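You operate a simulated robot arm through the tools that you are given. There is no shell and no other tool.

Carry out the task below with a simulated robot arm. There is one attempt and no reset: what you move stays moved.

JOB
Swap in the orange handles and fix one on the glued bag.
Fine: the black handles go on the low grey stand, the new carton stays in the handle machine's socket; throw the crank, turn the bag under the wide pad and push it; the third carton, glue arm, valve and other bags stay put.

The check looks at the end state, three seconds after you hand in, the way a careful person would. Anything else that was tipped, shoved, dropped, spilled or broken makes it a failure.

ROBOT AND FRAMES
A 7-joint arm with a two-finger gripper, fixed in place. Base frame: the origin is at the foot of the arm, x ahead of it, y to its left, z up; the work surface is at about z = 0. Readings come in m, rad, newtons and seconds.
With the tool pointing down near the work surface it reaches from about 0.22 to 0.56 m from the base axis. Its first joint turns from -2.897 to 2.897 rad. Payload 1.2 kg.
The tool frame sits at the grasp point between the pads (the TCP): z along the fingers, y along the line on which they close. The tips reach 0.022 m beyond it. Largest opening 0.092 m; the body of the gripper starts 0.065 m behind the TCP.
Orientation is told as [roll, pitch, yaw] about the base's x, y, z axes, in that order, counted from this pose: with the fingers straight down and closing along the base's y, the tool's x points along the base's -x, its y along +y and its z along -z.

CONTROLS
- The arm moves only by the tool play_rows. Its argument "moves" is one flat list of numbers, 7 for each row, row after row: the shift along the base's x, y, z in units of 400 mm (1.0 is 400 mm), then the turn, a rotation vector about the base's x, y, z in units of 180 degrees (1.0 is 180 degrees), then the opening, from 0 (shut) to 1 (fully open). In form: [dx, dy, dz, rx, ry, rz, grip, dx, dy, dz, rx, ry, rz, grip, ...]. A call has 1 to 20 rows; each row is the pose to reach, as a shift and turn from the pose commanded when the call began. A call with a number of a shift or a turn outside -1 to 1 is refused whole. Each row takes 0.2 s and may step no farther than 0.05 m and 0.15 rad from the row before; otherwise, or with a gripper value out of range, the whole call is refused. A pose out of reach is approached as far as the arm can. The call stops where the force on the tool passes 40 N (or 10 N more than at its start, if that is more) or the arm is blocked; 0.2 s more then pass. The fingers move at their own pace and stop on an object; they squeeze with about 26 N. The grip force told is the motor's: it shows also when the fingers shut on nothing. Time passes only in rows, and 0.2 s behind the last, so rows that repeat a pose let the fingers close. It gives the time, the measured TCP pose, the force on the tool (base axes), the opening and the grip force at its end, in the units of the frame above (readings bear some noise), with the torque about the TCP (base axes, N m) and any sound that the robot's microphone picked up.
- Cameras (640 x 400 px; columns grow to the right, rows downward): "scene" is fixed at [0.2206, -0.5002, 0.6287]; the picture's right is [0.84, -0.54, 0.00], its down [-0.28, -0.44, -0.85] and it looks along [0.46, 0.72, -0.52] (base axes); focal length 351 px, centre (320, 200). "wrist" rides on the gripper at [0.071, 0.019, -0.102] in the tool frame; the picture's right is [-0.26, 0.97, 0.00], its down [-0.75, -0.20, -0.62] and it looks along [-0.60, -0.16, 0.78] (tool axes); focal length 280 px, centre (320, 200). There is no depth. A picture from a camera that has moved, and an enlarged one, comes with that camera's place and axes in the base frame and with its lens.
- grab_frame(camera): a new picture of that camera. The clock stands still meanwhile.
- close_up(camera, box): a new picture of the part [left, top, right, bottom] of that camera's present view, enlarged. The clock stands still meanwhile.
- finish_job(): hands the job in; it is judged then, once.

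Places have to be worked out from the pictures, the camera data and where the tool is seen. Open the gripper and draw the arm clear of the work before you hand the job in, unless the task says otherwise.

The tools are called after "Emit:" as a command line: name --argument value ..., lists and objects as JSON in quotes. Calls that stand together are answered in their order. play_rows: Moves the arm, as the interface text tells. Its arguments: {"type":"object","properties":{"moves":{"type":"array"}},"required":["moves"]} The other tools are called the same way: grab_frame (camera) takes a picture; close_up (camera, box) takes an enlarged picture of a part of a camera's view; finish_job () hands the job in.

At the start:

```text
time_s: 0.0
position: [0.3543, 0.1521, 0.3809]
ee_rot: [0.0, 0.001, 0.0]
ft_force: [-0.3, -0.1, -0.3]
torque: [0.0, 0.02, 0.02]
gripper_width: 0.092
gripper_force: 0.0
```

scene: 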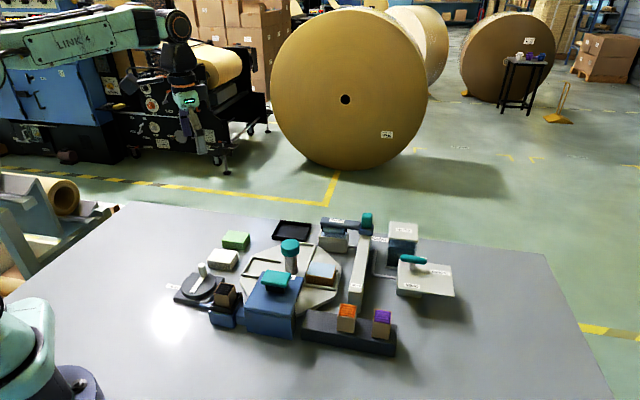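
wrist: 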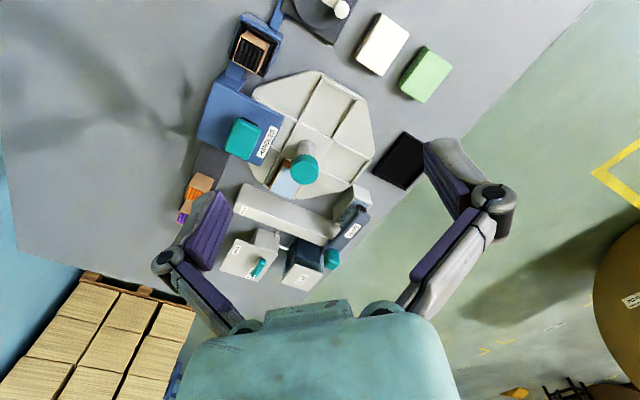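

I'll begin by looking closely at the workspace from both cameras before moving anything.

Emit:
close_up --camera "scene" --box '[160, 200, 320, 300]'

Emit:
close_up --camera "scene" --box '[300, 200, 460, 300]'

Emit:
close_up --camera "scene" --box '[160, 260, 320, 360]'

Emit:
close_up --camera "scene" --box '[270, 260, 430, 360]'

Emit:
close_up --camera "wrist" --box '[160, 0, 480, 200]'

Emit:
close_up --camera "wrist" --box '[160, 120, 400, 270]'

```text
4.00 times, centred on (240, 250) of scene
camera zoom: at [0.2206, -0.5002, 0.6287], right [0.84, -0.54, 0.0], down [-0.28, -0.44, -0.85], along [0.46, 0.72, -0.52], focal length 1405 px, centre (640, 0)
```

zoom: 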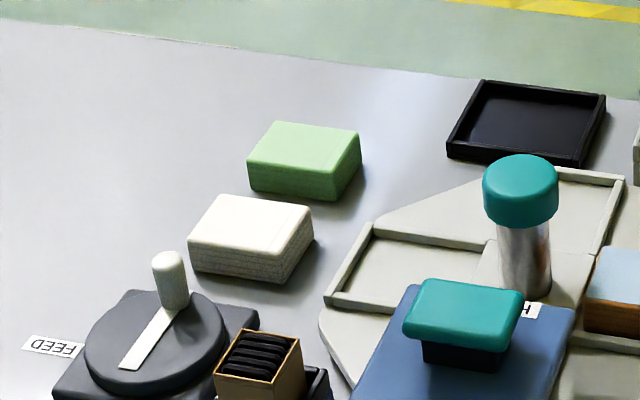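

```text
4.00 times, centred on (380, 250) of scene
camera zoom: at [0.2206, -0.5002, 0.6287], right [0.84, -0.54, 0.0], down [-0.28, -0.44, -0.85], along [0.46, 0.72, -0.52], focal length 1405 px, centre (80, 0)
```

zoom: 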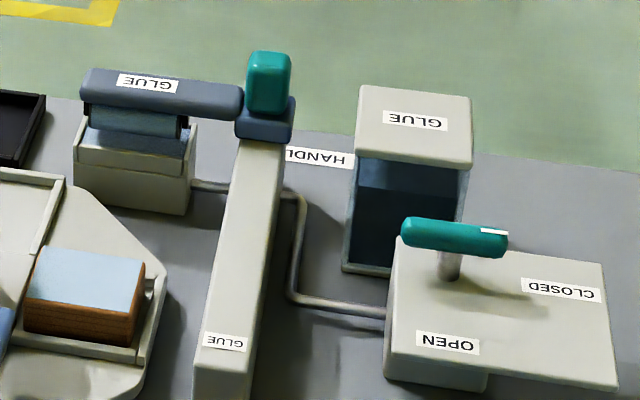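

```text
4.00 times, centred on (240, 310) of scene
camera zoom: at [0.2206, -0.5002, 0.6287], right [0.84, -0.54, 0.0], down [-0.28, -0.44, -0.85], along [0.46, 0.72, -0.52], focal length 1405 px, centre (640, -240)
```

zoom: 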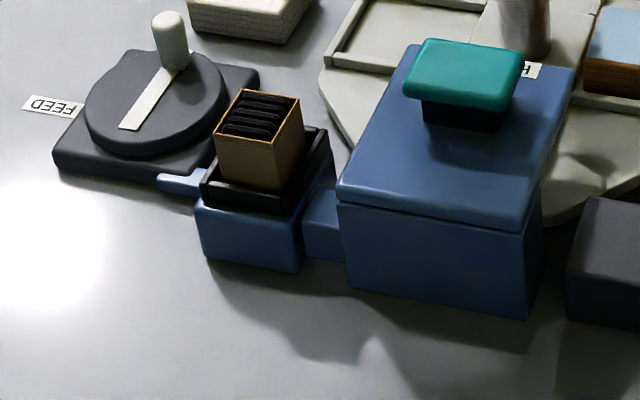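

```text
4.00 times, centred on (350, 310) of scene
camera zoom: at [0.2206, -0.5002, 0.6287], right [0.84, -0.54, 0.0], down [-0.28, -0.44, -0.85], along [0.46, 0.72, -0.52], focal length 1405 px, centre (200, -240)
```

zoom: 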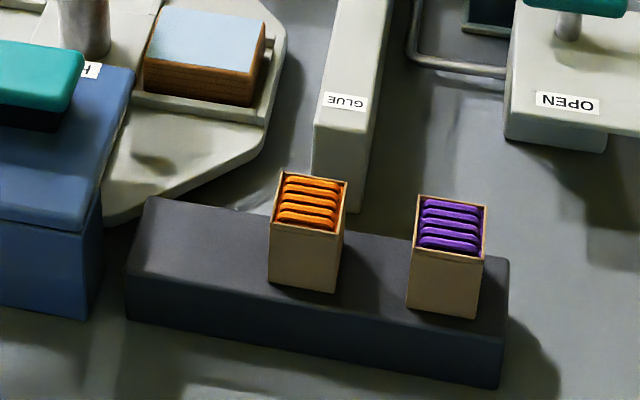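

```text
2.00 times, centred on (320, 100) of wrist
camera zoom: at [0.283, 0.1714, 0.4804], right [0.26, 0.97, 0.0], down [0.75, -0.2, 0.62], along [0.6, -0.16, -0.78], focal length 561 px, centre (320, 400)
```

zoom: 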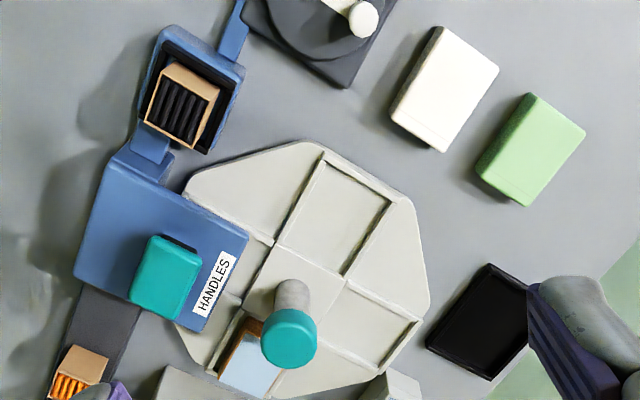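

```text
2.67 times, centred on (280, 195) of wrist
camera zoom: at [0.283, 0.1714, 0.4804], right [0.26, 0.97, 0.0], down [0.75, -0.2, 0.62], along [0.6, -0.16, -0.78], focal length 748 px, centre (427, 213)
```

zoom: 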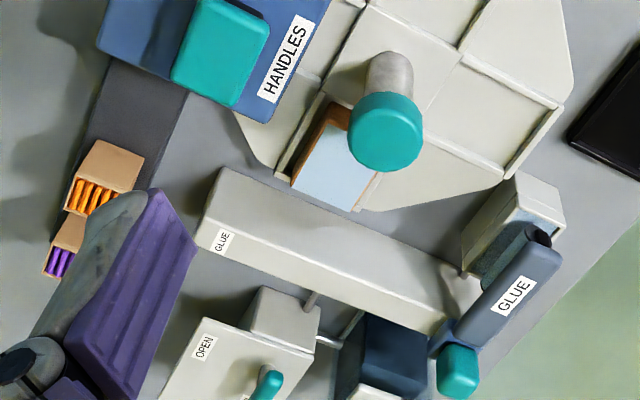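

The black carton sits in the blue machine's socket near (0.34, 0.065) with its top at about 0.08. Orange is near (0.52, -0.127) on the dark stand. I judge the turntable post at (0.507, 0.088), the wide pad at (0.436, 0.013), and the crank at about (0.31, 0.155). I'll pull the arm back to see the crank and socket better.

Emit:
play_rows --moves '[-0.1, 0, 0, 0, 0, 0, 1, -0.2, 0, 0, 0, 0, 0, 1, -0.26, 0, 0, 0, 0, 0, 1, -0.26, 0, 0, 0, 0, 0, 1]'

Emit:
grab_frame --camera "wrist"

Emit:
close_up --camera "wrist" --box '[160, 20, 400, 170]'

Emit:
grab_frame --camera "scene"

```text
time_s: 1.0
position: [0.2524, 0.1507, 0.3789]
ee_rot: [0.002, -0.002, 0.001]
ft_force: [-0.3, -0.1, 0.2]
torque: [0.02, 0.0, -0.01]
gripper_width: 0.092
gripper_force: 0.0
```

```text
taken
camera wrist: at [0.1807, 0.1701, 0.4807], right [0.26, 0.97, 0.0], down [0.75, -0.2, 0.63], along [0.6, -0.16, -0.78], focal length 280 px, centre (320, 200)
```

wrist: 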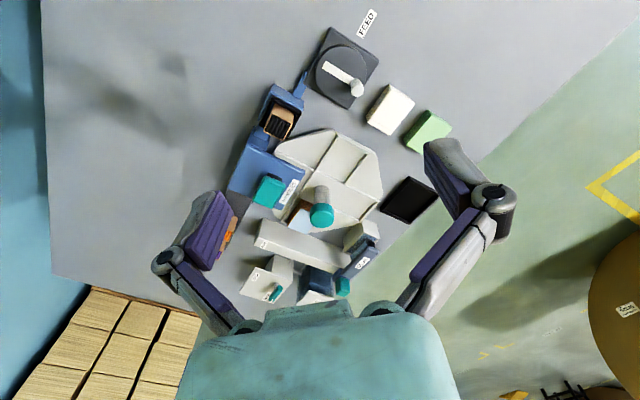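

```text
2.67 times, centred on (280, 95) of wrist
camera zoom: at [0.1807, 0.1701, 0.4807], right [0.26, 0.97, 0.0], down [0.75, -0.2, 0.63], along [0.6, -0.16, -0.78], focal length 748 px, centre (427, 480)
```

zoom: 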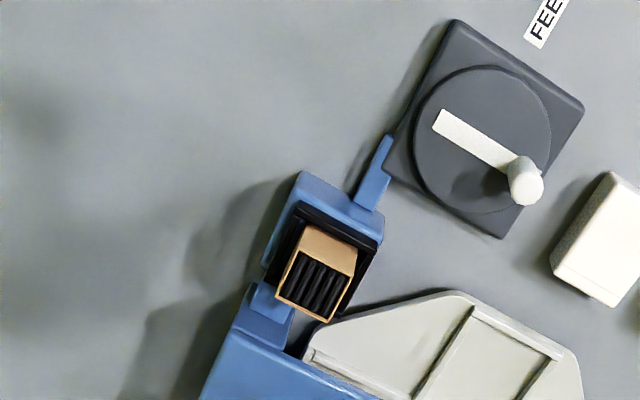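

```text
taken
```

scene: 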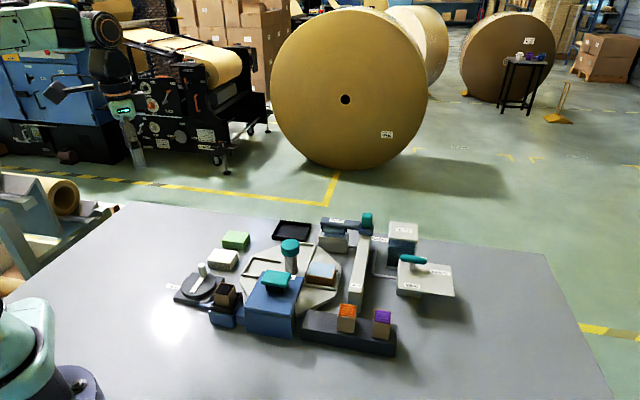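

The crank knob is at about (0.323, 0.19), and the FEED label lies roughly 90° counter-clockwise of it around a disc centre near (0.30, 0.17). The black carton is about 32 mm square and turned about 45°. I'll move above the socket with yaw -42° to look closer.

Emit:
play_rows --moves '[0.035, -0.037, -0.083, 0, 0, -0.039, 1, 0.07, -0.074, -0.166, 0, 0, -0.078, 1, 0.106, -0.111, -0.25, 0, 0, -0.117, 1, 0.142, -0.148, -0.333, 0, 0, -0.156, 1, 0.177, -0.185, -0.416, 0, 0, -0.195, 1, 0.2125, -0.2225, -0.48, 0, 0, -0.2333, 1, 0.2125, -0.2225, -0.48, 0, 0, -0.2333, 1]'

Emit:
grab_frame --camera "wrist"

Emit:
close_up --camera "wrist" --box '[240, 40, 400, 140]'

Emit:
close_up --camera "scene" --box '[160, 240, 320, 340]'

```text
time_s: 2.6
position: [0.3361, 0.0619, 0.1875]
ee_rot: [0.0, 0.0, -0.735]
ft_force: [0.5, 0.0, 0.6]
torque: [-0.01, 0.02, -0.01]
gripper_width: 0.0917
gripper_force: 0.1
```

```text
taken
camera wrist: at [0.2954, 0.1235, 0.2885], right [0.84, 0.54, 0.0], down [0.42, -0.66, 0.63], along [0.34, -0.53, -0.78], focal length 280 px, centre (320, 200)
```

wrist: 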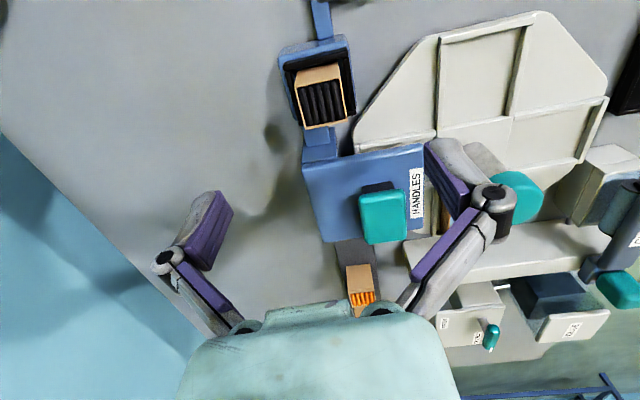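

```text
4.00 times, centred on (320, 90) of wrist
camera zoom: at [0.2954, 0.1235, 0.2885], right [0.84, 0.54, 0.0], down [0.42, -0.66, 0.63], along [0.34, -0.53, -0.78], focal length 1122 px, centre (320, 640)
```

zoom: 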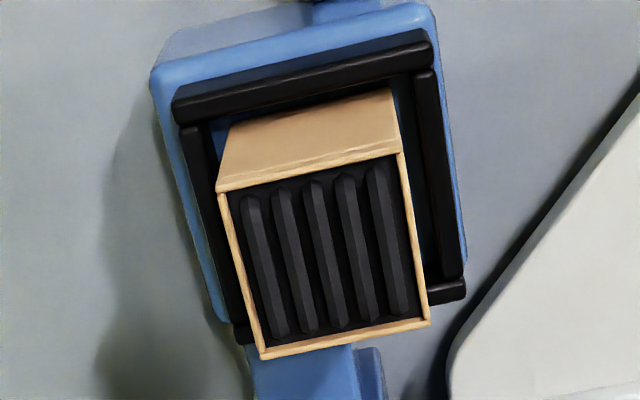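

```text
4.00 times, centred on (240, 290) of scene
camera zoom: at [0.2206, -0.5002, 0.6287], right [0.84, -0.54, 0.0], down [-0.28, -0.44, -0.85], along [0.46, 0.72, -0.52], focal length 1405 px, centre (640, -160)
```

zoom: 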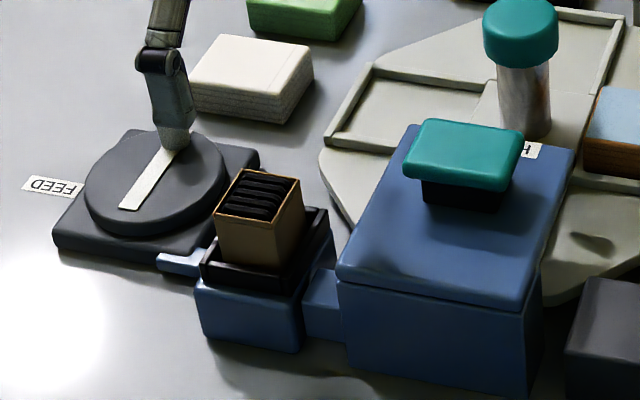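

The carton top measures about 33 mm square, centred at (0.338, 0.061, 0.080) and turned 45°. The socket rim top is near z = 0.05. Before picking, I'll survey the stand from above.

Emit:
play_rows --moves '[0.05, -0.05, 0.05, 0, 0, -0.008, 1, 0.1, -0.1, 0.1, 0, 0, -0.016, 1, 0.16, -0.155, 0.1575, 0, 0, -0.016, 1, 0.21, -0.205, 0.1575, 0, 0, -0.016, 1, 0.21, -0.205, 0.1575, 0, 0, -0.016, 1]'

Emit:
grab_frame --camera "wrist"

Emit:
close_up --camera "wrist" --box '[220, 100, 460, 250]'

Emit:
close_up --camera "scene" --box '[280, 280, 408, 360]'

```text
time_s: 3.8
position: [0.4215, -0.0193, 0.2504]
ee_rot: [-0.001, 0.001, -0.783]
ft_force: [-0.7, 0.8, 0.6]
torque: [0.0, 0.0, -0.01]
gripper_width: 0.0923
gripper_force: 0.1
```

```text
taken
camera wrist: at [0.3837, 0.0445, 0.3503], right [0.87, 0.5, 0.0], down [0.39, -0.68, 0.62], along [0.31, -0.54, -0.78], focal length 280 px, centre (320, 200)
```

wrist: 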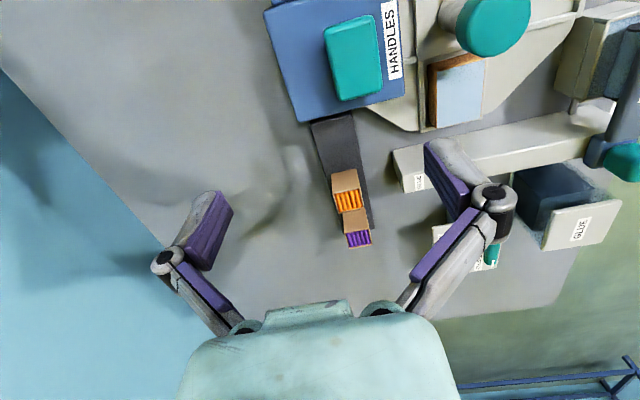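

```text
2.67 times, centred on (340, 175) of wrist
camera zoom: at [0.3837, 0.0445, 0.3503], right [0.87, 0.5, 0.0], down [0.39, -0.68, 0.62], along [0.31, -0.54, -0.78], focal length 748 px, centre (267, 267)
```

zoom: 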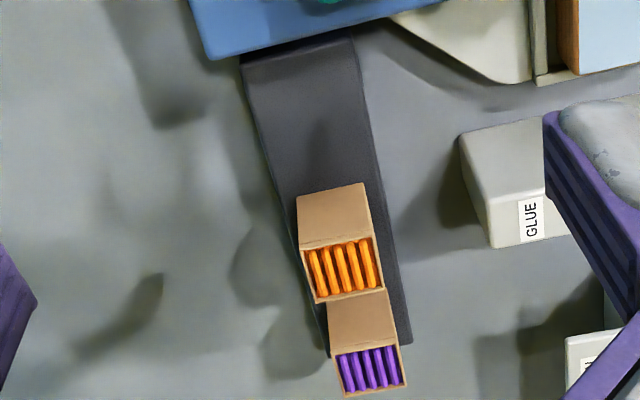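

```text
5.00 times, centred on (344, 320) of scene
camera zoom: at [0.2206, -0.5002, 0.6287], right [0.84, -0.54, 0.0], down [-0.28, -0.44, -0.85], along [0.46, 0.72, -0.52], focal length 1756 px, centre (200, -400)
```

zoom: 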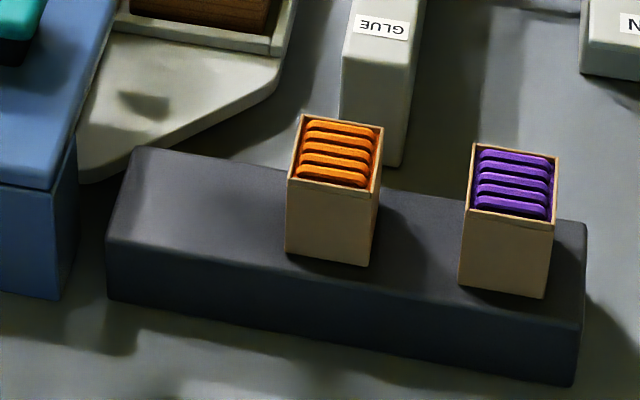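

Orange is at (0.524, -0.1265) with its top at z = 0.080, also turned 45°. The stand top is at z ≈ 0.036, and its free left end is around (0.478, -0.081). Both cartons have the same base height, so I'll go back over the black carton and stop just above it to check alignment.

Emit:
play_rows --moves '[-0.069, 0.067, 0, 0, 0, 0, 0.8, -0.137, 0.133, -0.05, 0, 0, 0, 0.7, -0.206, 0.2, -0.13, 0, 0, 0, 0.65, -0.206, 0.2, -0.24, 0, 0, 0, 0.65, -0.206, 0.2, -0.32, 0, 0, 0, 0.65, -0.206, 0.2, -0.32, 0, 0, 0, 0.65]'

Emit:
grab_frame --camera "wrist"

Emit:
close_up --camera "wrist" --box '[220, 60, 420, 185]'

Emit:
close_up --camera "scene" --box '[160, 230, 320, 330]'

```text
time_s: 5.2
position: [0.3378, 0.0609, 0.1208]
ee_rot: [0.0, 0.0, -0.784]
ft_force: [-0.1, 0.8, 0.2]
torque: [-0.01, -0.01, -0.01]
gripper_width: 0.0598
gripper_force: 0.0
```

```text
taken
camera wrist: at [0.3004, 0.1247, 0.2213], right [0.87, 0.5, 0.0], down [0.39, -0.68, 0.63], along [0.31, -0.54, -0.78], focal length 280 px, centre (320, 200)
```

wrist: 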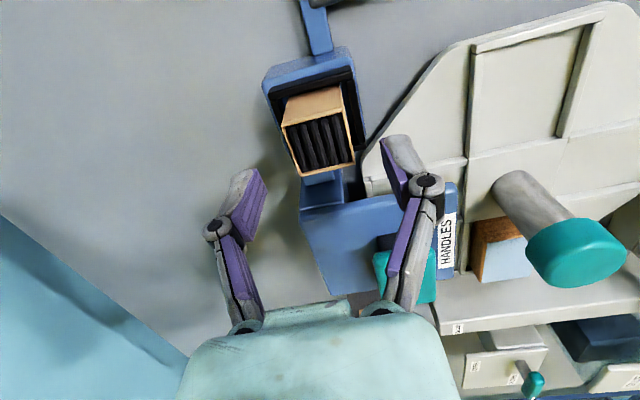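

```text
3.20 times, centred on (320, 122) of wrist
camera zoom: at [0.3004, 0.1247, 0.2213], right [0.87, 0.5, 0.0], down [0.39, -0.68, 0.63], along [0.31, -0.54, -0.78], focal length 897 px, centre (320, 448)
```

zoom: 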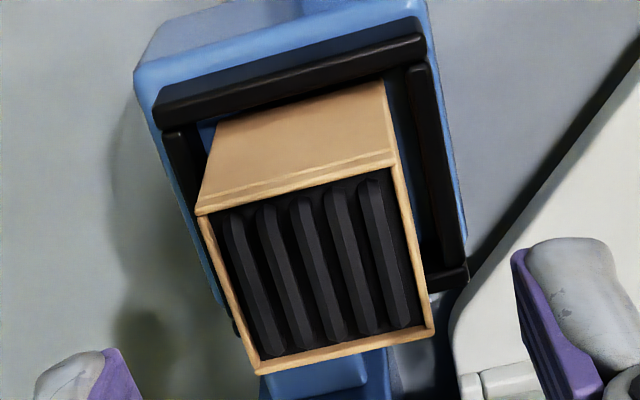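

```text
4.00 times, centred on (240, 280) of scene
camera zoom: at [0.2206, -0.5002, 0.6287], right [0.84, -0.54, 0.0], down [-0.28, -0.44, -0.85], along [0.46, 0.72, -0.52], focal length 1405 px, centre (640, -120)
```

zoom: 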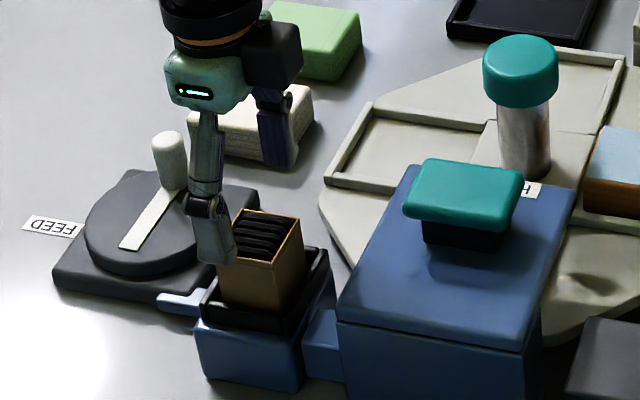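

The tool is centred on the carton to within a millimetre and the yaw is aligned. I'll descend so the tips sit at about z = 0.058, above the rim, then close.

Emit:
play_rows --moves '[0.001, -0.001, -0.05, 0, 0, 0, 0.65, 0.001, -0.001, -0.098, 0, 0, 0, 0.65, 0.001, -0.001, -0.098, 0, 0, 0, 0.65, 0.001, -0.001, -0.098, 0, 0, 0, 0.2, 0.001, -0.001, -0.098, 0, 0, 0, 0.2, 0.001, -0.001, -0.098, 0, 0, 0, 0.2]'

Emit:
close_up --camera "wrist" --box '[220, 80, 420, 205]'

Emit:
close_up --camera "scene" --box '[180, 250, 276, 310]'

```text
time_s: 6.6
position: [0.3386, 0.0591, 0.0837]
ee_rot: [0.001, 0.0, -0.783]
ft_force: [0.3, -1.1, 9.2]
torque: [0.0, -0.02, 0.02]
gripper_width: 0.0331
gripper_force: 25.8
```

```text
3.20 times, centred on (320, 142) of wrist
camera zoom: at [0.3013, 0.1236, 0.1839], right [0.87, 0.5, 0.0], down [0.39, -0.68, 0.63], along [0.31, -0.54, -0.78], focal length 897 px, centre (320, 384)
```

zoom: 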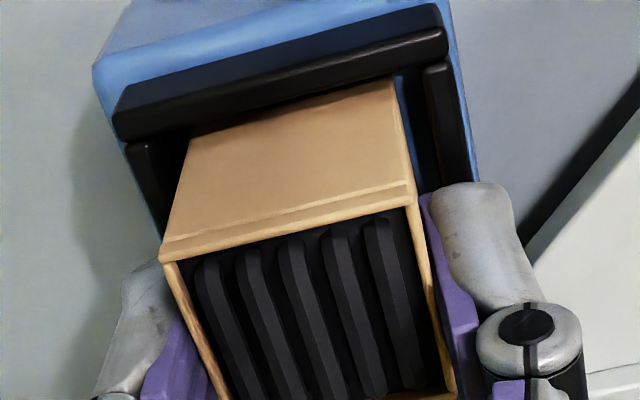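

```text
6.67 times, centred on (228, 280) of scene
camera zoom: at [0.2206, -0.5002, 0.6287], right [0.84, -0.54, 0.0], down [-0.28, -0.44, -0.85], along [0.46, 0.72, -0.52], focal length 2341 px, centre (933, -333)
```

zoom: 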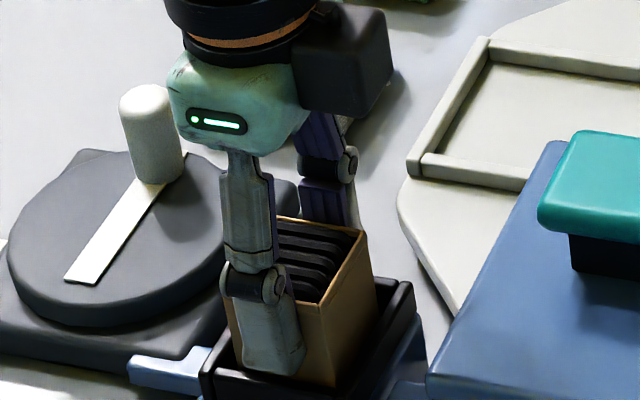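

The carton is gripped with an opening of 33.1 mm. The fingertips press the rim lightly, about 9 N. I'll lift straight up.

Emit:
play_rows --moves '[0, 0, 0.02, 0, 0, 0, 0.2, 0, 0, 0.06, 0, 0, 0, 0.2, 0, 0, 0.12, 0, 0, 0, 0.2, 0, 0, 0.2, 0, 0, 0, 0.2, 0, 0, 0.28, 0, 0, 0, 0.2, 0, 0, 0.34, 0, 0, 0, 0.2, 0, 0, 0.34, 0, 0, 0, 0.2]'

Emit:
grab_frame --camera "wrist"

Emit:
close_up --camera "scene" --box '[160, 180, 352, 300]'

```text
time_s: 8.2
position: [0.336, 0.0621, 0.2207]
ee_rot: [0.001, -0.001, -0.784]
ft_force: [-0.2, 0.6, -0.1]
torque: [0.01, -0.01, -0.02]
gripper_width: 0.0332
gripper_force: 25.9
```

```text
taken
camera wrist: at [0.2988, 0.1262, 0.3207], right [0.87, 0.5, 0.0], down [0.39, -0.68, 0.63], along [0.31, -0.54, -0.78], focal length 280 px, centre (320, 200)
```

wrist: 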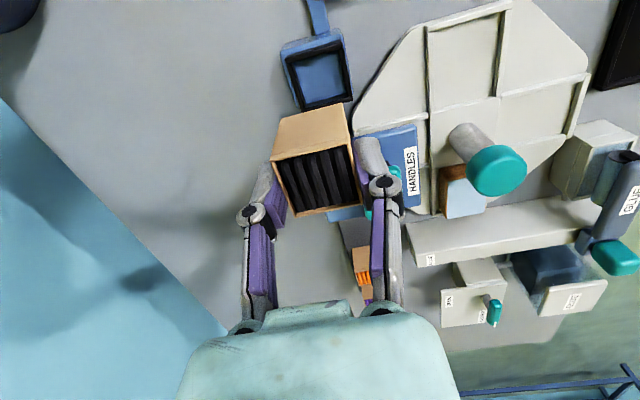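

```text
3.33 times, centred on (256, 240) of scene
camera zoom: at [0.2206, -0.5002, 0.6287], right [0.84, -0.54, 0.0], down [-0.28, -0.44, -0.85], along [0.46, 0.72, -0.52], focal length 1170 px, centre (533, 67)
```

zoom: 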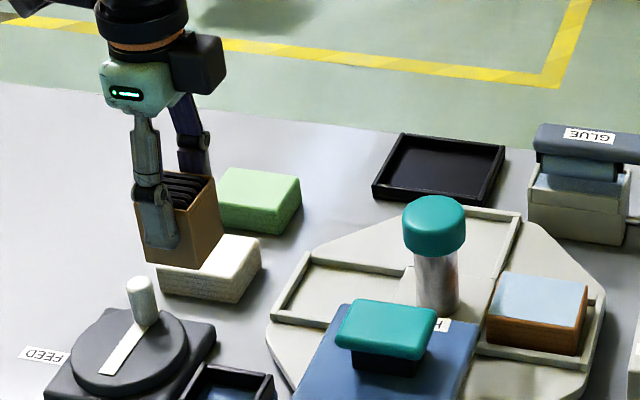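

The black carton is lifted cleanly. I'll take a close look at the empty socket for its exact centre.

Emit:
close_up --camera "wrist" --box '[265, 15, 377, 85]'

Emit:
close_up --camera "scene" --box '[200, 270, 296, 330]'

Emit:
close_up --camera "wrist" --box '[265, 40, 377, 110]'

```text
5.71 times, centred on (321, 50) of wrist
camera zoom: at [0.2988, 0.1262, 0.3207], right [0.87, 0.5, 0.0], down [0.39, -0.68, 0.63], along [0.31, -0.54, -0.78], focal length 1602 px, centre (314, 1057)
```

zoom: 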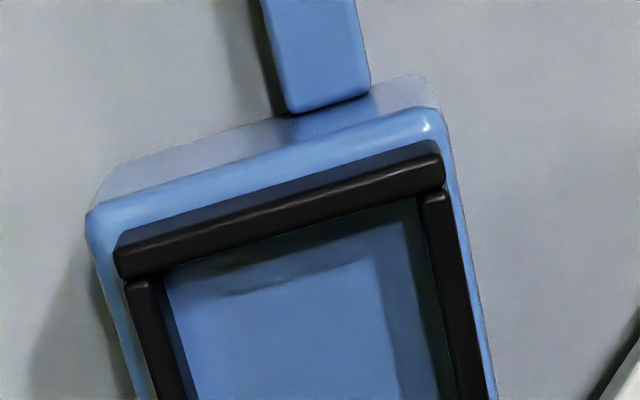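

```text
6.67 times, centred on (248, 300) of scene
camera zoom: at [0.2206, -0.5002, 0.6287], right [0.84, -0.54, 0.0], down [-0.28, -0.44, -0.85], along [0.46, 0.72, -0.52], focal length 2341 px, centre (800, -467)
```

zoom: 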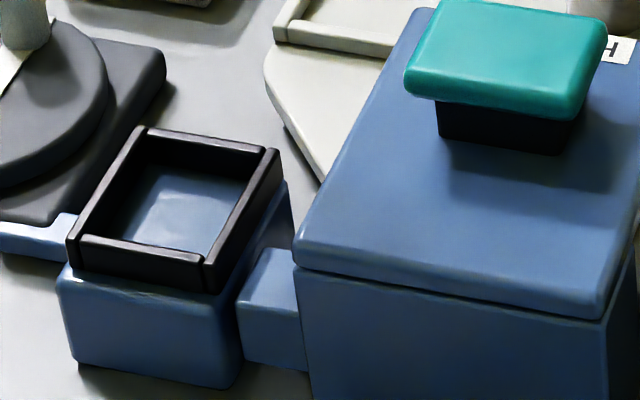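

```text
5.71 times, centred on (321, 75) of wrist
camera zoom: at [0.2988, 0.1262, 0.3207], right [0.87, 0.5, 0.0], down [0.39, -0.68, 0.63], along [0.31, -0.54, -0.78], focal length 1602 px, centre (314, 914)
```

zoom: 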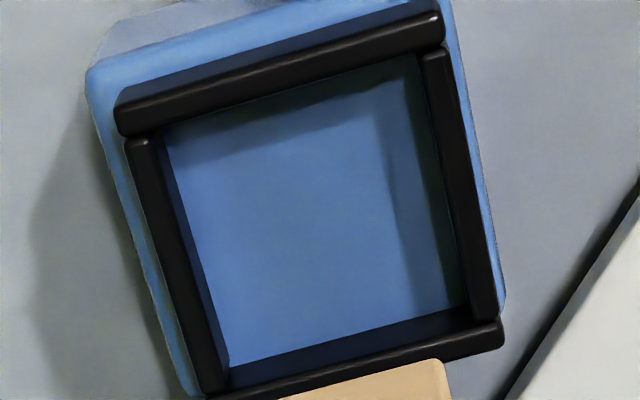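

The socket centre is about (0.3375, 0.061), with roughly 43 mm of inner width, so there is clearance. Now I carry the black carton at height over to the free left end of the stand.

Emit:
play_rows --moves '[0.071, -0.0716, 0, 0, 0, 0, 0.2, 0.1424, -0.1432, 0, 0, 0, 0, 0.2, 0.2136, -0.2148, 0, 0, 0, 0, 0.2, 0.2848, -0.2864, 0, 0, 0, 0, 0.2, 0.356, -0.358, 0, 0, 0, 0, 0.2, 0.356, -0.358, -0.1, 0, 0, 0, 0.2, 0.356, -0.358, -0.2, 0, 0, 0, 0.2, 0.356, -0.358, -0.2, 0, 0, 0, 0.2]'

Emit:
grab_frame --camera "wrist"

Emit:
close_up --camera "scene" --box '[260, 230, 420, 330]'

Emit:
close_up --camera "wrist" --box '[220, 80, 420, 205]'

```text
time_s: 10.0
position: [0.4804, -0.0817, 0.1398]
ee_rot: [-0.001, 0.0, -0.784]
ft_force: [1.4, -0.5, -0.9]
torque: [0.02, 0.01, 0.01]
gripper_width: 0.0329
gripper_force: 26.2
```

```text
taken
camera wrist: at [0.4428, -0.0185, 0.241], right [0.87, 0.5, 0.0], down [0.39, -0.68, 0.62], along [0.31, -0.54, -0.78], focal length 280 px, centre (320, 200)
```

wrist: 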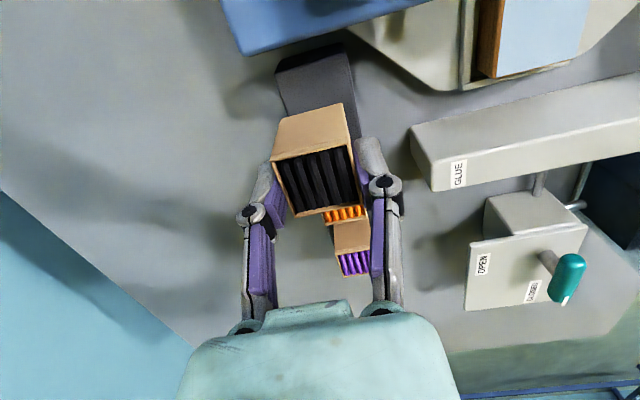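

```text
4.00 times, centred on (340, 280) of scene
camera zoom: at [0.2206, -0.5002, 0.6287], right [0.84, -0.54, 0.0], down [-0.28, -0.44, -0.85], along [0.46, 0.72, -0.52], focal length 1405 px, centre (240, -120)
```

zoom: 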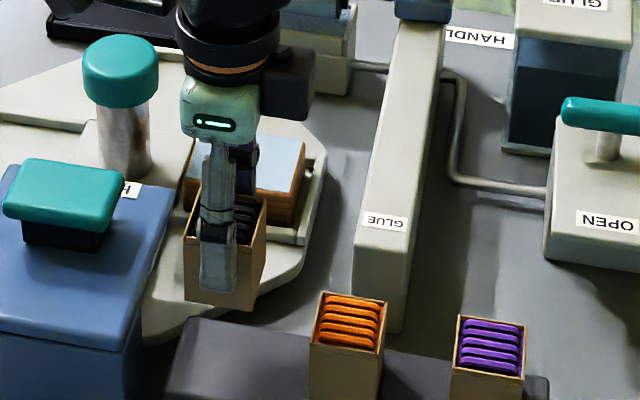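

```text
3.20 times, centred on (320, 142) of wrist
camera zoom: at [0.4428, -0.0185, 0.241], right [0.87, 0.5, 0.0], down [0.39, -0.68, 0.62], along [0.31, -0.54, -0.78], focal length 897 px, centre (320, 384)
```

zoom: 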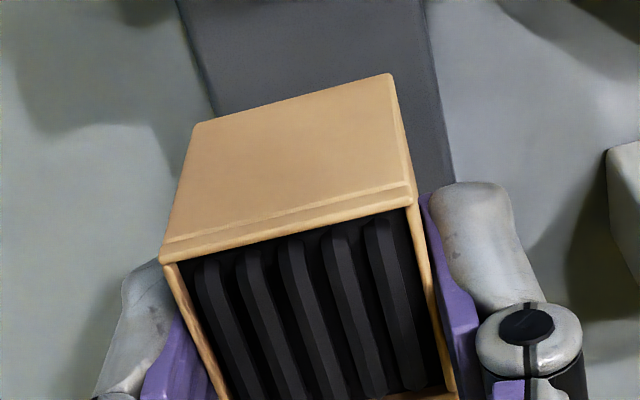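

The carton hangs over the free end at (0.4796, -0.082), which fits the stand's centreline. I'll lower it gently to about 1 mm above contact, then ease it down.

Emit:
play_rows --moves '[-0.003, 0.003, -0.06, 0, 0, 0, 0.2, -0.003, 0.003, -0.11, 0, 0, 0, 0.2, -0.003, 0.003, -0.132, 0, 0, 0, 0.2, -0.003, 0.003, -0.139, 0, 0, 0, 0.2, -0.003, 0.003, -0.139, 0, 0, 0, 0.2]'

Emit:
close_up --camera "scene" --box '[280, 270, 408, 350]'

Emit:
close_up --camera "wrist" --box '[220, 60, 460, 210]'

```text
time_s: 11.2
position: [0.4773, -0.081, 0.0831]
ee_rot: [-0.001, 0.001, -0.784]
ft_force: [1.1, 0.3, 0.0]
torque: [-0.03, -0.02, 0.02]
gripper_width: 0.033
gripper_force: 25.6
```

```text
5.00 times, centred on (344, 310) of scene
camera zoom: at [0.2206, -0.5002, 0.6287], right [0.84, -0.54, 0.0], down [-0.28, -0.44, -0.85], along [0.46, 0.72, -0.52], focal length 1756 px, centre (200, -350)
```

zoom: 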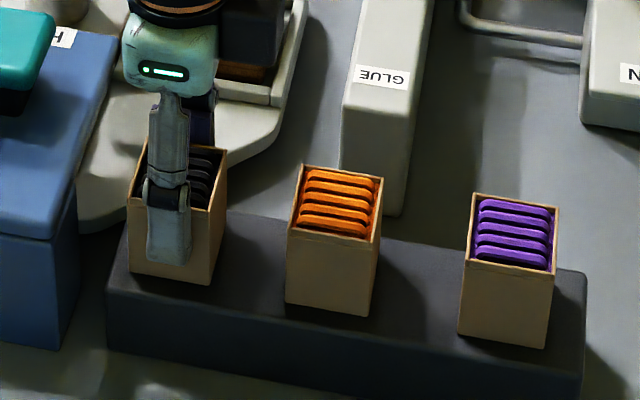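

```text
2.67 times, centred on (340, 135) of wrist
camera zoom: at [0.4413, -0.0172, 0.1849], right [0.87, 0.5, 0.0], down [0.39, -0.68, 0.62], along [0.31, -0.54, -0.78], focal length 748 px, centre (267, 373)
```

zoom: 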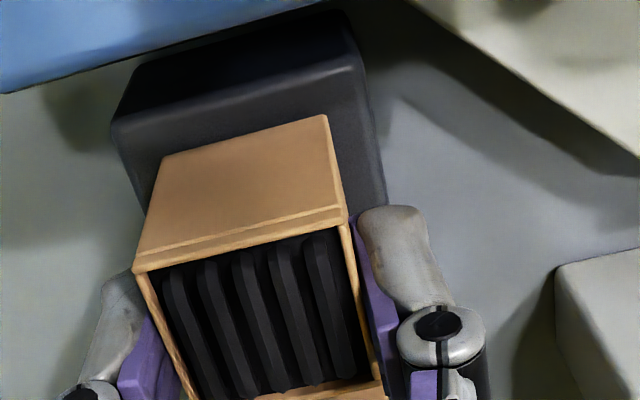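

It's still unloaded (0 N) with the base about 1 mm above the stand. I'll ease down slightly until light contact shows.

Emit:
play_rows --moves '[0, 0, -0.003, 0, 0, 0, 0.2, 0, 0, -0.005, 0, 0, 0, 0.2, 0, 0, -0.005, 0, 0, 0, 0.2]'

```text
time_s: 12.0
position: [0.4787, -0.0815, 0.0825]
ee_rot: [0.001, -0.001, -0.783]
ft_force: [-3.5, -0.2, 11.5]
torque: [0.05, 0.14, -0.02]
gripper_width: 0.0334
gripper_force: 26.4
```

Contact shows at 11.5 N, so the carton is seated. I'll relieve the load slightly, open a bit and rise straight up.

Emit:
play_rows --moves '[0, 0, 0.003, 0, 0, 0, 0.2, 0, 0, 0.003, 0, 0, 0, 0.62, 0, 0, 0.003, 0, 0, 0, 0.62, 0, 0, 0.003, 0, 0, 0, 0.62, 0, 0, 0.06, 0, 0, 0, 0.62, 0, 0, 0.15, 0, 0, 0, 0.62, 0, 0, 0.25, 0, 0, 0, 0.62, 0, 0, 0.25, 0, 0, 0, 0.62]'

Emit:
grab_frame --camera "wrist"

Emit:
close_up --camera "scene" --box '[280, 270, 408, 350]'

Emit:
close_up --camera "wrist" --box '[220, 80, 420, 205]'

```text
time_s: 13.8
position: [0.4782, -0.0793, 0.1843]
ee_rot: [-0.001, -0.001, -0.783]
ft_force: [0.1, 0.1, 0.4]
torque: [-0.02, -0.01, -0.01]
gripper_width: 0.0569
gripper_force: 0.1
```

```text
taken
camera wrist: at [0.4409, -0.0168, 0.2844], right [0.87, 0.5, 0.0], down [0.39, -0.68, 0.63], along [0.31, -0.54, -0.78], focal length 280 px, centre (320, 200)
```

wrist: 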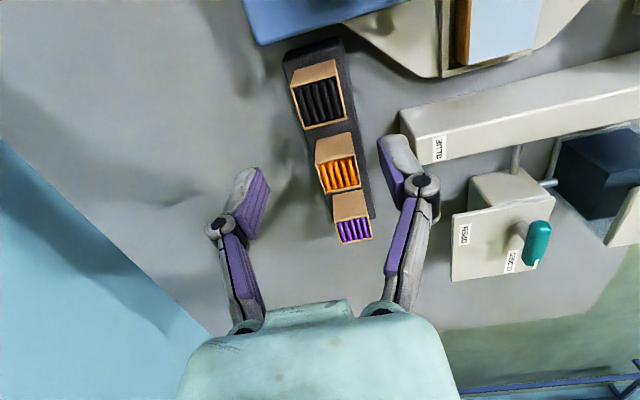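

```text
5.00 times, centred on (344, 310) of scene
camera zoom: at [0.2206, -0.5002, 0.6287], right [0.84, -0.54, 0.0], down [-0.28, -0.44, -0.85], along [0.46, 0.72, -0.52], focal length 1756 px, centre (200, -350)
```

zoom: 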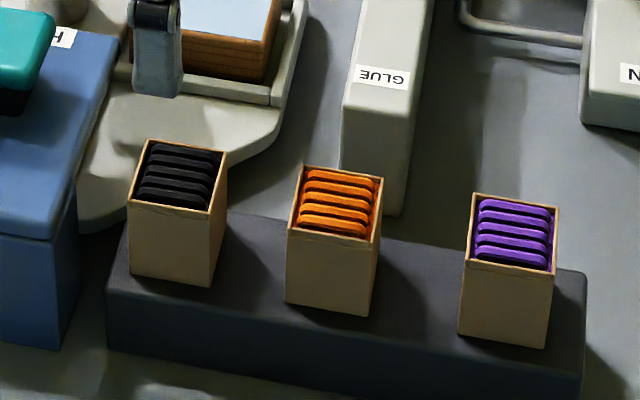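

```text
3.20 times, centred on (320, 142) of wrist
camera zoom: at [0.4409, -0.0168, 0.2844], right [0.87, 0.5, 0.0], down [0.39, -0.68, 0.63], along [0.31, -0.54, -0.78], focal length 897 px, centre (320, 384)
```

zoom: 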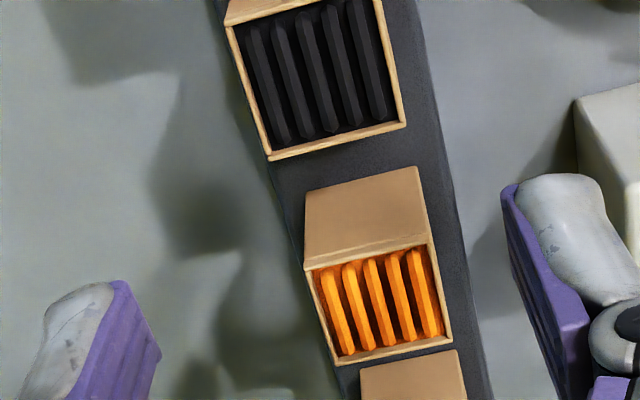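

The black carton stands squarely on the stand, clear of orange. Orange's centre measures (0.5237, -0.1265), so I'll move above it and stop to check.

Emit:
play_rows --moves '[0.058, -0.0577, 0, 0, 0, 0, 0.65, 0.115, -0.1153, 0, 0, 0, 0, 0.65, 0.115, -0.1153, -0.08, 0, 0, 0, 0.65, 0.115, -0.1153, -0.155, 0, 0, 0, 0.65, 0.115, -0.1153, -0.155, 0, 0, 0, 0.65]'

Emit:
grab_frame --camera "wrist"

Emit:
close_up --camera "wrist" --box '[220, 60, 420, 185]'

Emit:
close_up --camera "scene" --box '[280, 260, 440, 360]'

```text
time_s: 15.0
position: [0.5237, -0.1267, 0.1186]
ee_rot: [0.0, 0.0, -0.784]
ft_force: [0.7, 0.2, 0.4]
torque: [-0.01, 0.0, 0.0]
gripper_width: 0.0596
gripper_force: 0.1
```

```text
taken
camera wrist: at [0.486, -0.063, 0.2205], right [0.87, 0.5, 0.0], down [0.39, -0.68, 0.62], along [0.31, -0.54, -0.78], focal length 280 px, centre (320, 200)
```

wrist: 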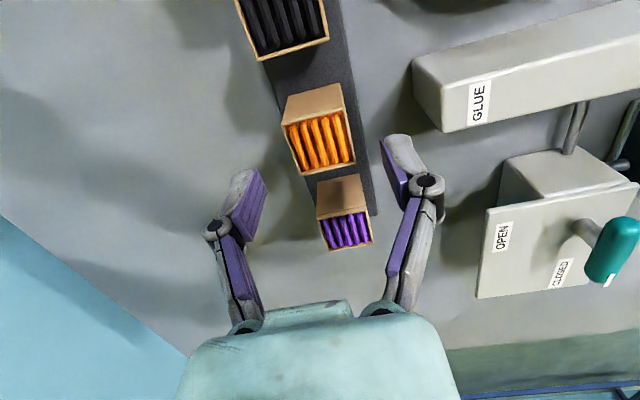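

```text
3.20 times, centred on (320, 122) of wrist
camera zoom: at [0.486, -0.063, 0.2205], right [0.87, 0.5, 0.0], down [0.39, -0.68, 0.62], along [0.31, -0.54, -0.78], focal length 897 px, centre (320, 448)
```

zoom: 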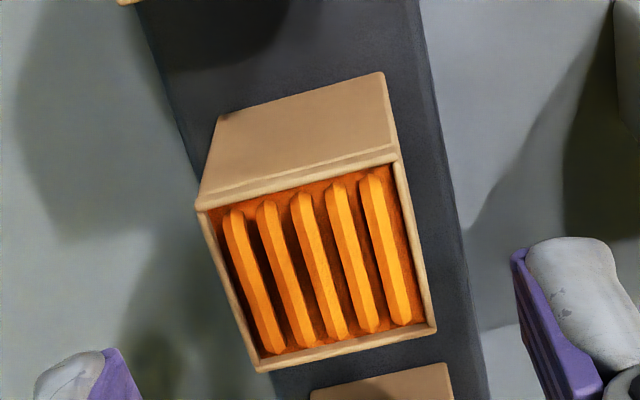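

```text
4.00 times, centred on (360, 310) of scene
camera zoom: at [0.2206, -0.5002, 0.6287], right [0.84, -0.54, 0.0], down [-0.28, -0.44, -0.85], along [0.46, 0.72, -0.52], focal length 1405 px, centre (160, -240)
```

zoom: 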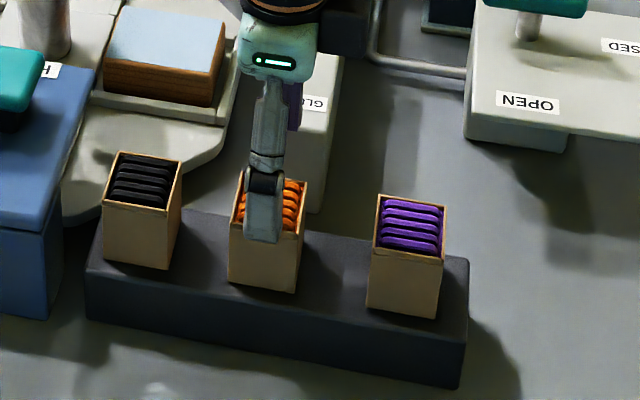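

Aligned: the orange carton appears in the same place as the black one did before its grasp. I'll descend to TCP z ≈ 0.0835 and close.

Emit:
play_rows --moves '[0.002, 0, -0.045, 0, 0, 0, 0.65, 0.002, 0, -0.0875, 0, 0, 0, 0.65, 0.002, 0, -0.0875, 0, 0, 0, 0.65, 0.002, 0, -0.0875, 0, 0, 0, 0.2, 0.002, 0, -0.0875, 0, 0, 0, 0.2, 0.002, 0, -0.0875, 0, 0, 0, 0.2]'

Emit:
close_up --camera "wrist" --box '[220, 80, 420, 205]'

```text
time_s: 16.4
position: [0.5257, -0.1278, 0.0856]
ee_rot: [-0.001, -0.002, -0.785]
ft_force: [0.6, -2.7, 7.1]
torque: [-0.03, 0.02, -0.01]
gripper_width: 0.0329
gripper_force: 26.1
```

```text
3.20 times, centred on (320, 142) of wrist
camera zoom: at [0.488, -0.0638, 0.187], right [0.87, 0.5, 0.0], down [0.39, -0.68, 0.63], along [0.31, -0.54, -0.78], focal length 897 px, centre (320, 384)
```

zoom: 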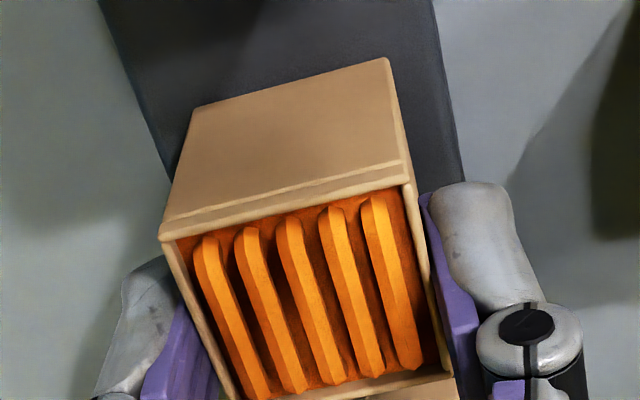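

Orange is gripped with an opening of 32.9 mm. I'll lift it and carry it high over to the socket, stopping above for a check.

Emit:
play_rows --moves '[0, 0, 0.02, 0, 0, 0, 0.2, 0, 0, 0.08, 0, 0, 0, 0.2, 0, 0, 0.17, 0, 0, 0, 0.2, 0, 0, 0.26, 0, 0, 0, 0.2, 0, 0, 0.3375, 0, 0, 0, 0.2, -0.0774, 0.078, 0.3375, 0, 0, 0, 0.2, -0.1548, 0.156, 0.3375, 0, 0, 0, 0.2, -0.2322, 0.234, 0.3375, 0, 0, 0, 0.2, -0.3096, 0.312, 0.3375, 0, 0, 0, 0.2, -0.387, 0.39, 0.3375, 0, 0, 0, 0.2, -0.4645, 0.4682, 0.3375, 0, 0, 0, 0.2, -0.4645, 0.4682, 0.25, 0, 0, 0, 0.2, -0.4645, 0.4682, 0.16, 0, 0, 0, 0.2, -0.4645, 0.4682, 0.16, 0, 0, 0, 0.2]'

Emit:
grab_frame --camera "wrist"

Emit:
close_up --camera "wrist" --box '[220, 40, 420, 165]'

Emit:
close_up --camera "scene" --box '[180, 230, 308, 310]'

```text
time_s: 19.4
position: [0.3386, 0.0625, 0.1476]
ee_rot: [-0.001, 0.0, -0.784]
ft_force: [-0.4, 0.4, -0.9]
torque: [0.01, 0.03, 0.03]
gripper_width: 0.0327
gripper_force: 25.3
```

```text
taken
camera wrist: at [0.3013, 0.1245, 0.2485], right [0.87, 0.5, 0.0], down [0.39, -0.68, 0.62], along [0.31, -0.54, -0.78], focal length 280 px, centre (320, 200)
```

wrist: 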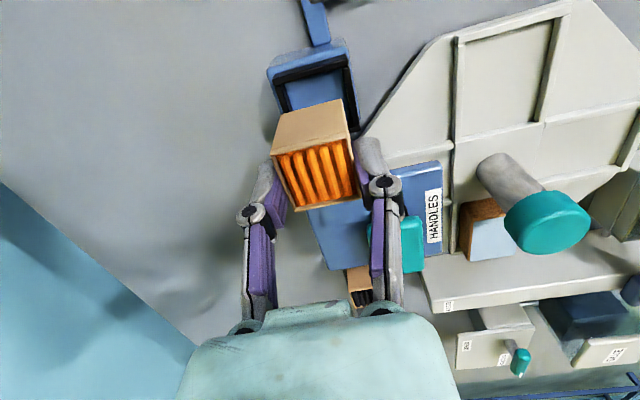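

```text
3.20 times, centred on (320, 102) of wrist
camera zoom: at [0.3013, 0.1245, 0.2485], right [0.87, 0.5, 0.0], down [0.39, -0.68, 0.62], along [0.31, -0.54, -0.78], focal length 897 px, centre (320, 512)
```

zoom: 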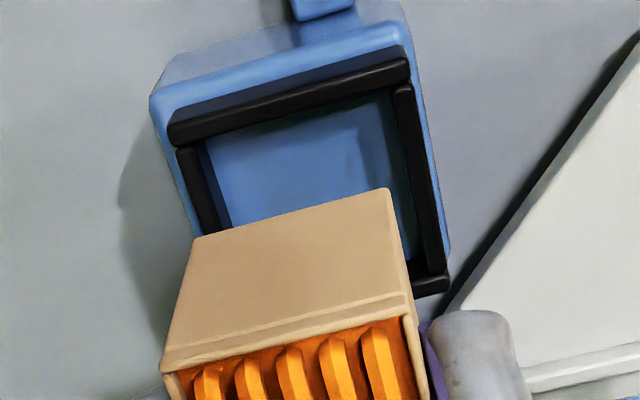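

```text
5.00 times, centred on (244, 270) of scene
camera zoom: at [0.2206, -0.5002, 0.6287], right [0.84, -0.54, 0.0], down [-0.28, -0.44, -0.85], along [0.46, 0.72, -0.52], focal length 1756 px, centre (700, -150)
```

zoom: 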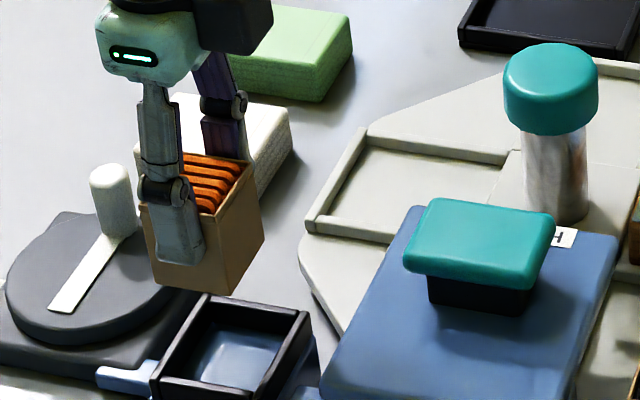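

The TCP is centred over the socket to within about 1–2 mm of clearance (±4 mm available). I'll lower to just above the rim and look again.

Emit:
play_rows --moves '[0, 0, -0.05, 0, 0, 0, 0.2, 0, 0, -0.1, 0, 0, 0, 0.2, 0, 0, -0.1, 0, 0, 0, 0.2]'

Emit:
close_up --camera "wrist" --box '[240, 40, 400, 140]'

Emit:
close_up --camera "scene" --box '[190, 260, 286, 320]'

```text
time_s: 20.2
position: [0.3383, 0.06, 0.1075]
ee_rot: [0.0, 0.0, -0.784]
ft_force: [0.1, -1.0, 0.4]
torque: [-0.01, -0.05, 0.03]
gripper_width: 0.0329
gripper_force: 25.7
```

```text
4.00 times, centred on (320, 90) of wrist
camera zoom: at [0.3015, 0.1233, 0.2088], right [0.87, 0.5, 0.0], down [0.39, -0.68, 0.63], along [0.31, -0.54, -0.78], focal length 1122 px, centre (320, 640)
```

zoom: 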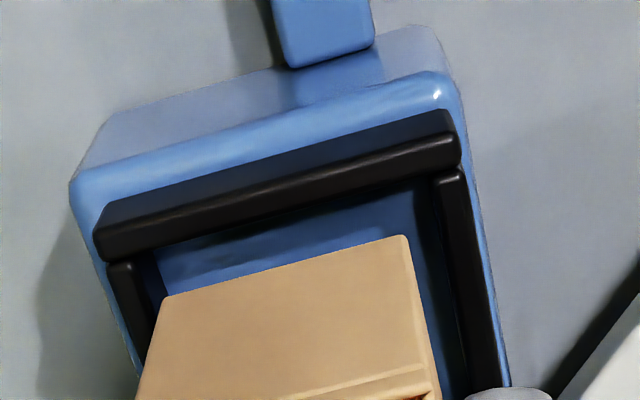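

```text
6.67 times, centred on (238, 290) of scene
camera zoom: at [0.2206, -0.5002, 0.6287], right [0.84, -0.54, 0.0], down [-0.28, -0.44, -0.85], along [0.46, 0.72, -0.52], focal length 2341 px, centre (867, -400)
```

zoom: 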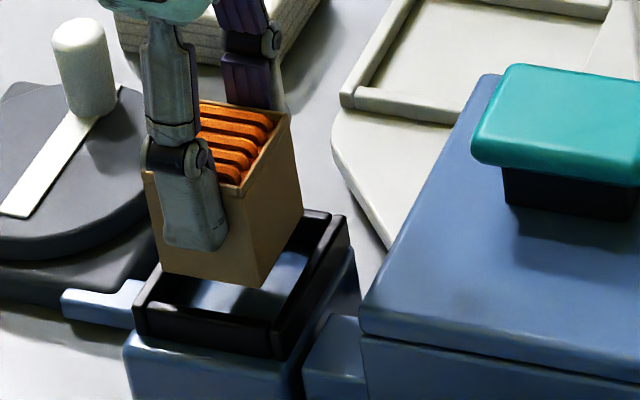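

The carton's bottom is about 8 mm above the rim with at least 2.5 mm margin on each side. I'll shift about 1 mm toward the centre and lower it into the socket.

Emit:
play_rows --moves '[0.002, 0.002, 0, 0, 0, 0, 0.2, 0.002, 0.002, -0.02, 0, 0, 0, 0.2, 0.002, 0.002, -0.04, 0, 0, 0, 0.2, 0.002, 0.002, -0.052, 0, 0, 0, 0.2, 0.002, 0.002, -0.052, 0, 0, 0, 0.2]'

Emit:
close_up --camera "scene" --box '[190, 260, 286, 320]'

Emit:
close_up --camera "wrist" --box '[220, 60, 420, 185]'

```text
time_s: 21.4
position: [0.3409, 0.0608, 0.0877]
ee_rot: [-0.001, -0.001, -0.784]
ft_force: [-0.2, -0.2, -0.8]
torque: [0.01, -0.01, -0.04]
gripper_width: 0.0327
gripper_force: 26.4
```

```text
6.67 times, centred on (238, 290) of scene
camera zoom: at [0.2206, -0.5002, 0.6287], right [0.84, -0.54, 0.0], down [-0.28, -0.44, -0.85], along [0.46, 0.72, -0.52], focal length 2341 px, centre (867, -400)
```

zoom: 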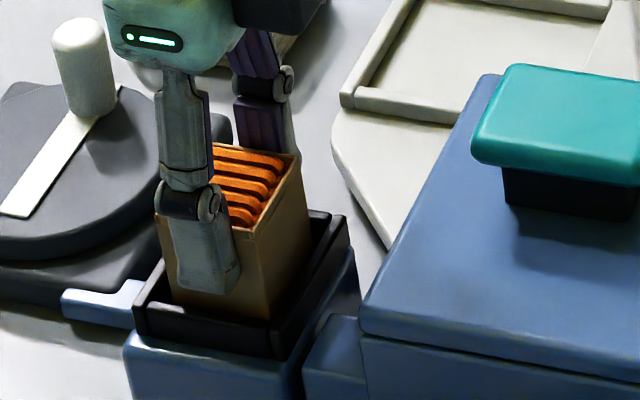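

```text
3.20 times, centred on (320, 122) of wrist
camera zoom: at [0.3029, 0.1241, 0.1888], right [0.87, 0.5, 0.0], down [0.39, -0.68, 0.62], along [0.31, -0.54, -0.78], focal length 897 px, centre (320, 448)
```

zoom: 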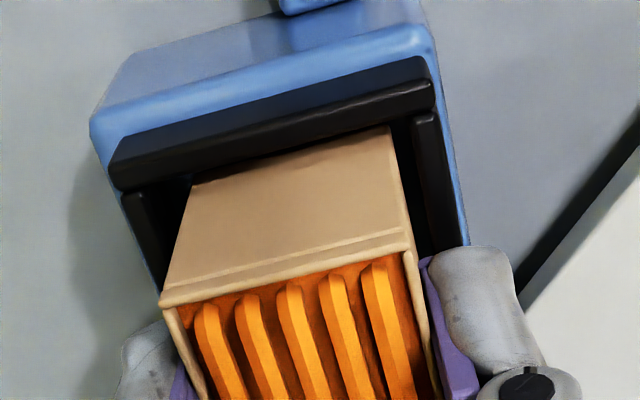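

The carton is inside the rim without touching. I'll ease down to contact.

Emit:
play_rows --moves '[0, 0, -0.003, 0, 0, 0, 0.2, 0, 0, -0.006, 0, 0, 0, 0.2, 0, 0, -0.006, 0, 0, 0, 0.2]'

```text
time_s: 22.2
position: [0.3407, 0.0604, 0.087]
ee_rot: [0.001, -0.002, -0.784]
ft_force: [-4.0, -0.5, 15.1]
torque: [-0.05, 0.1, 0.04]
gripper_width: 0.0332
gripper_force: 25.5
```

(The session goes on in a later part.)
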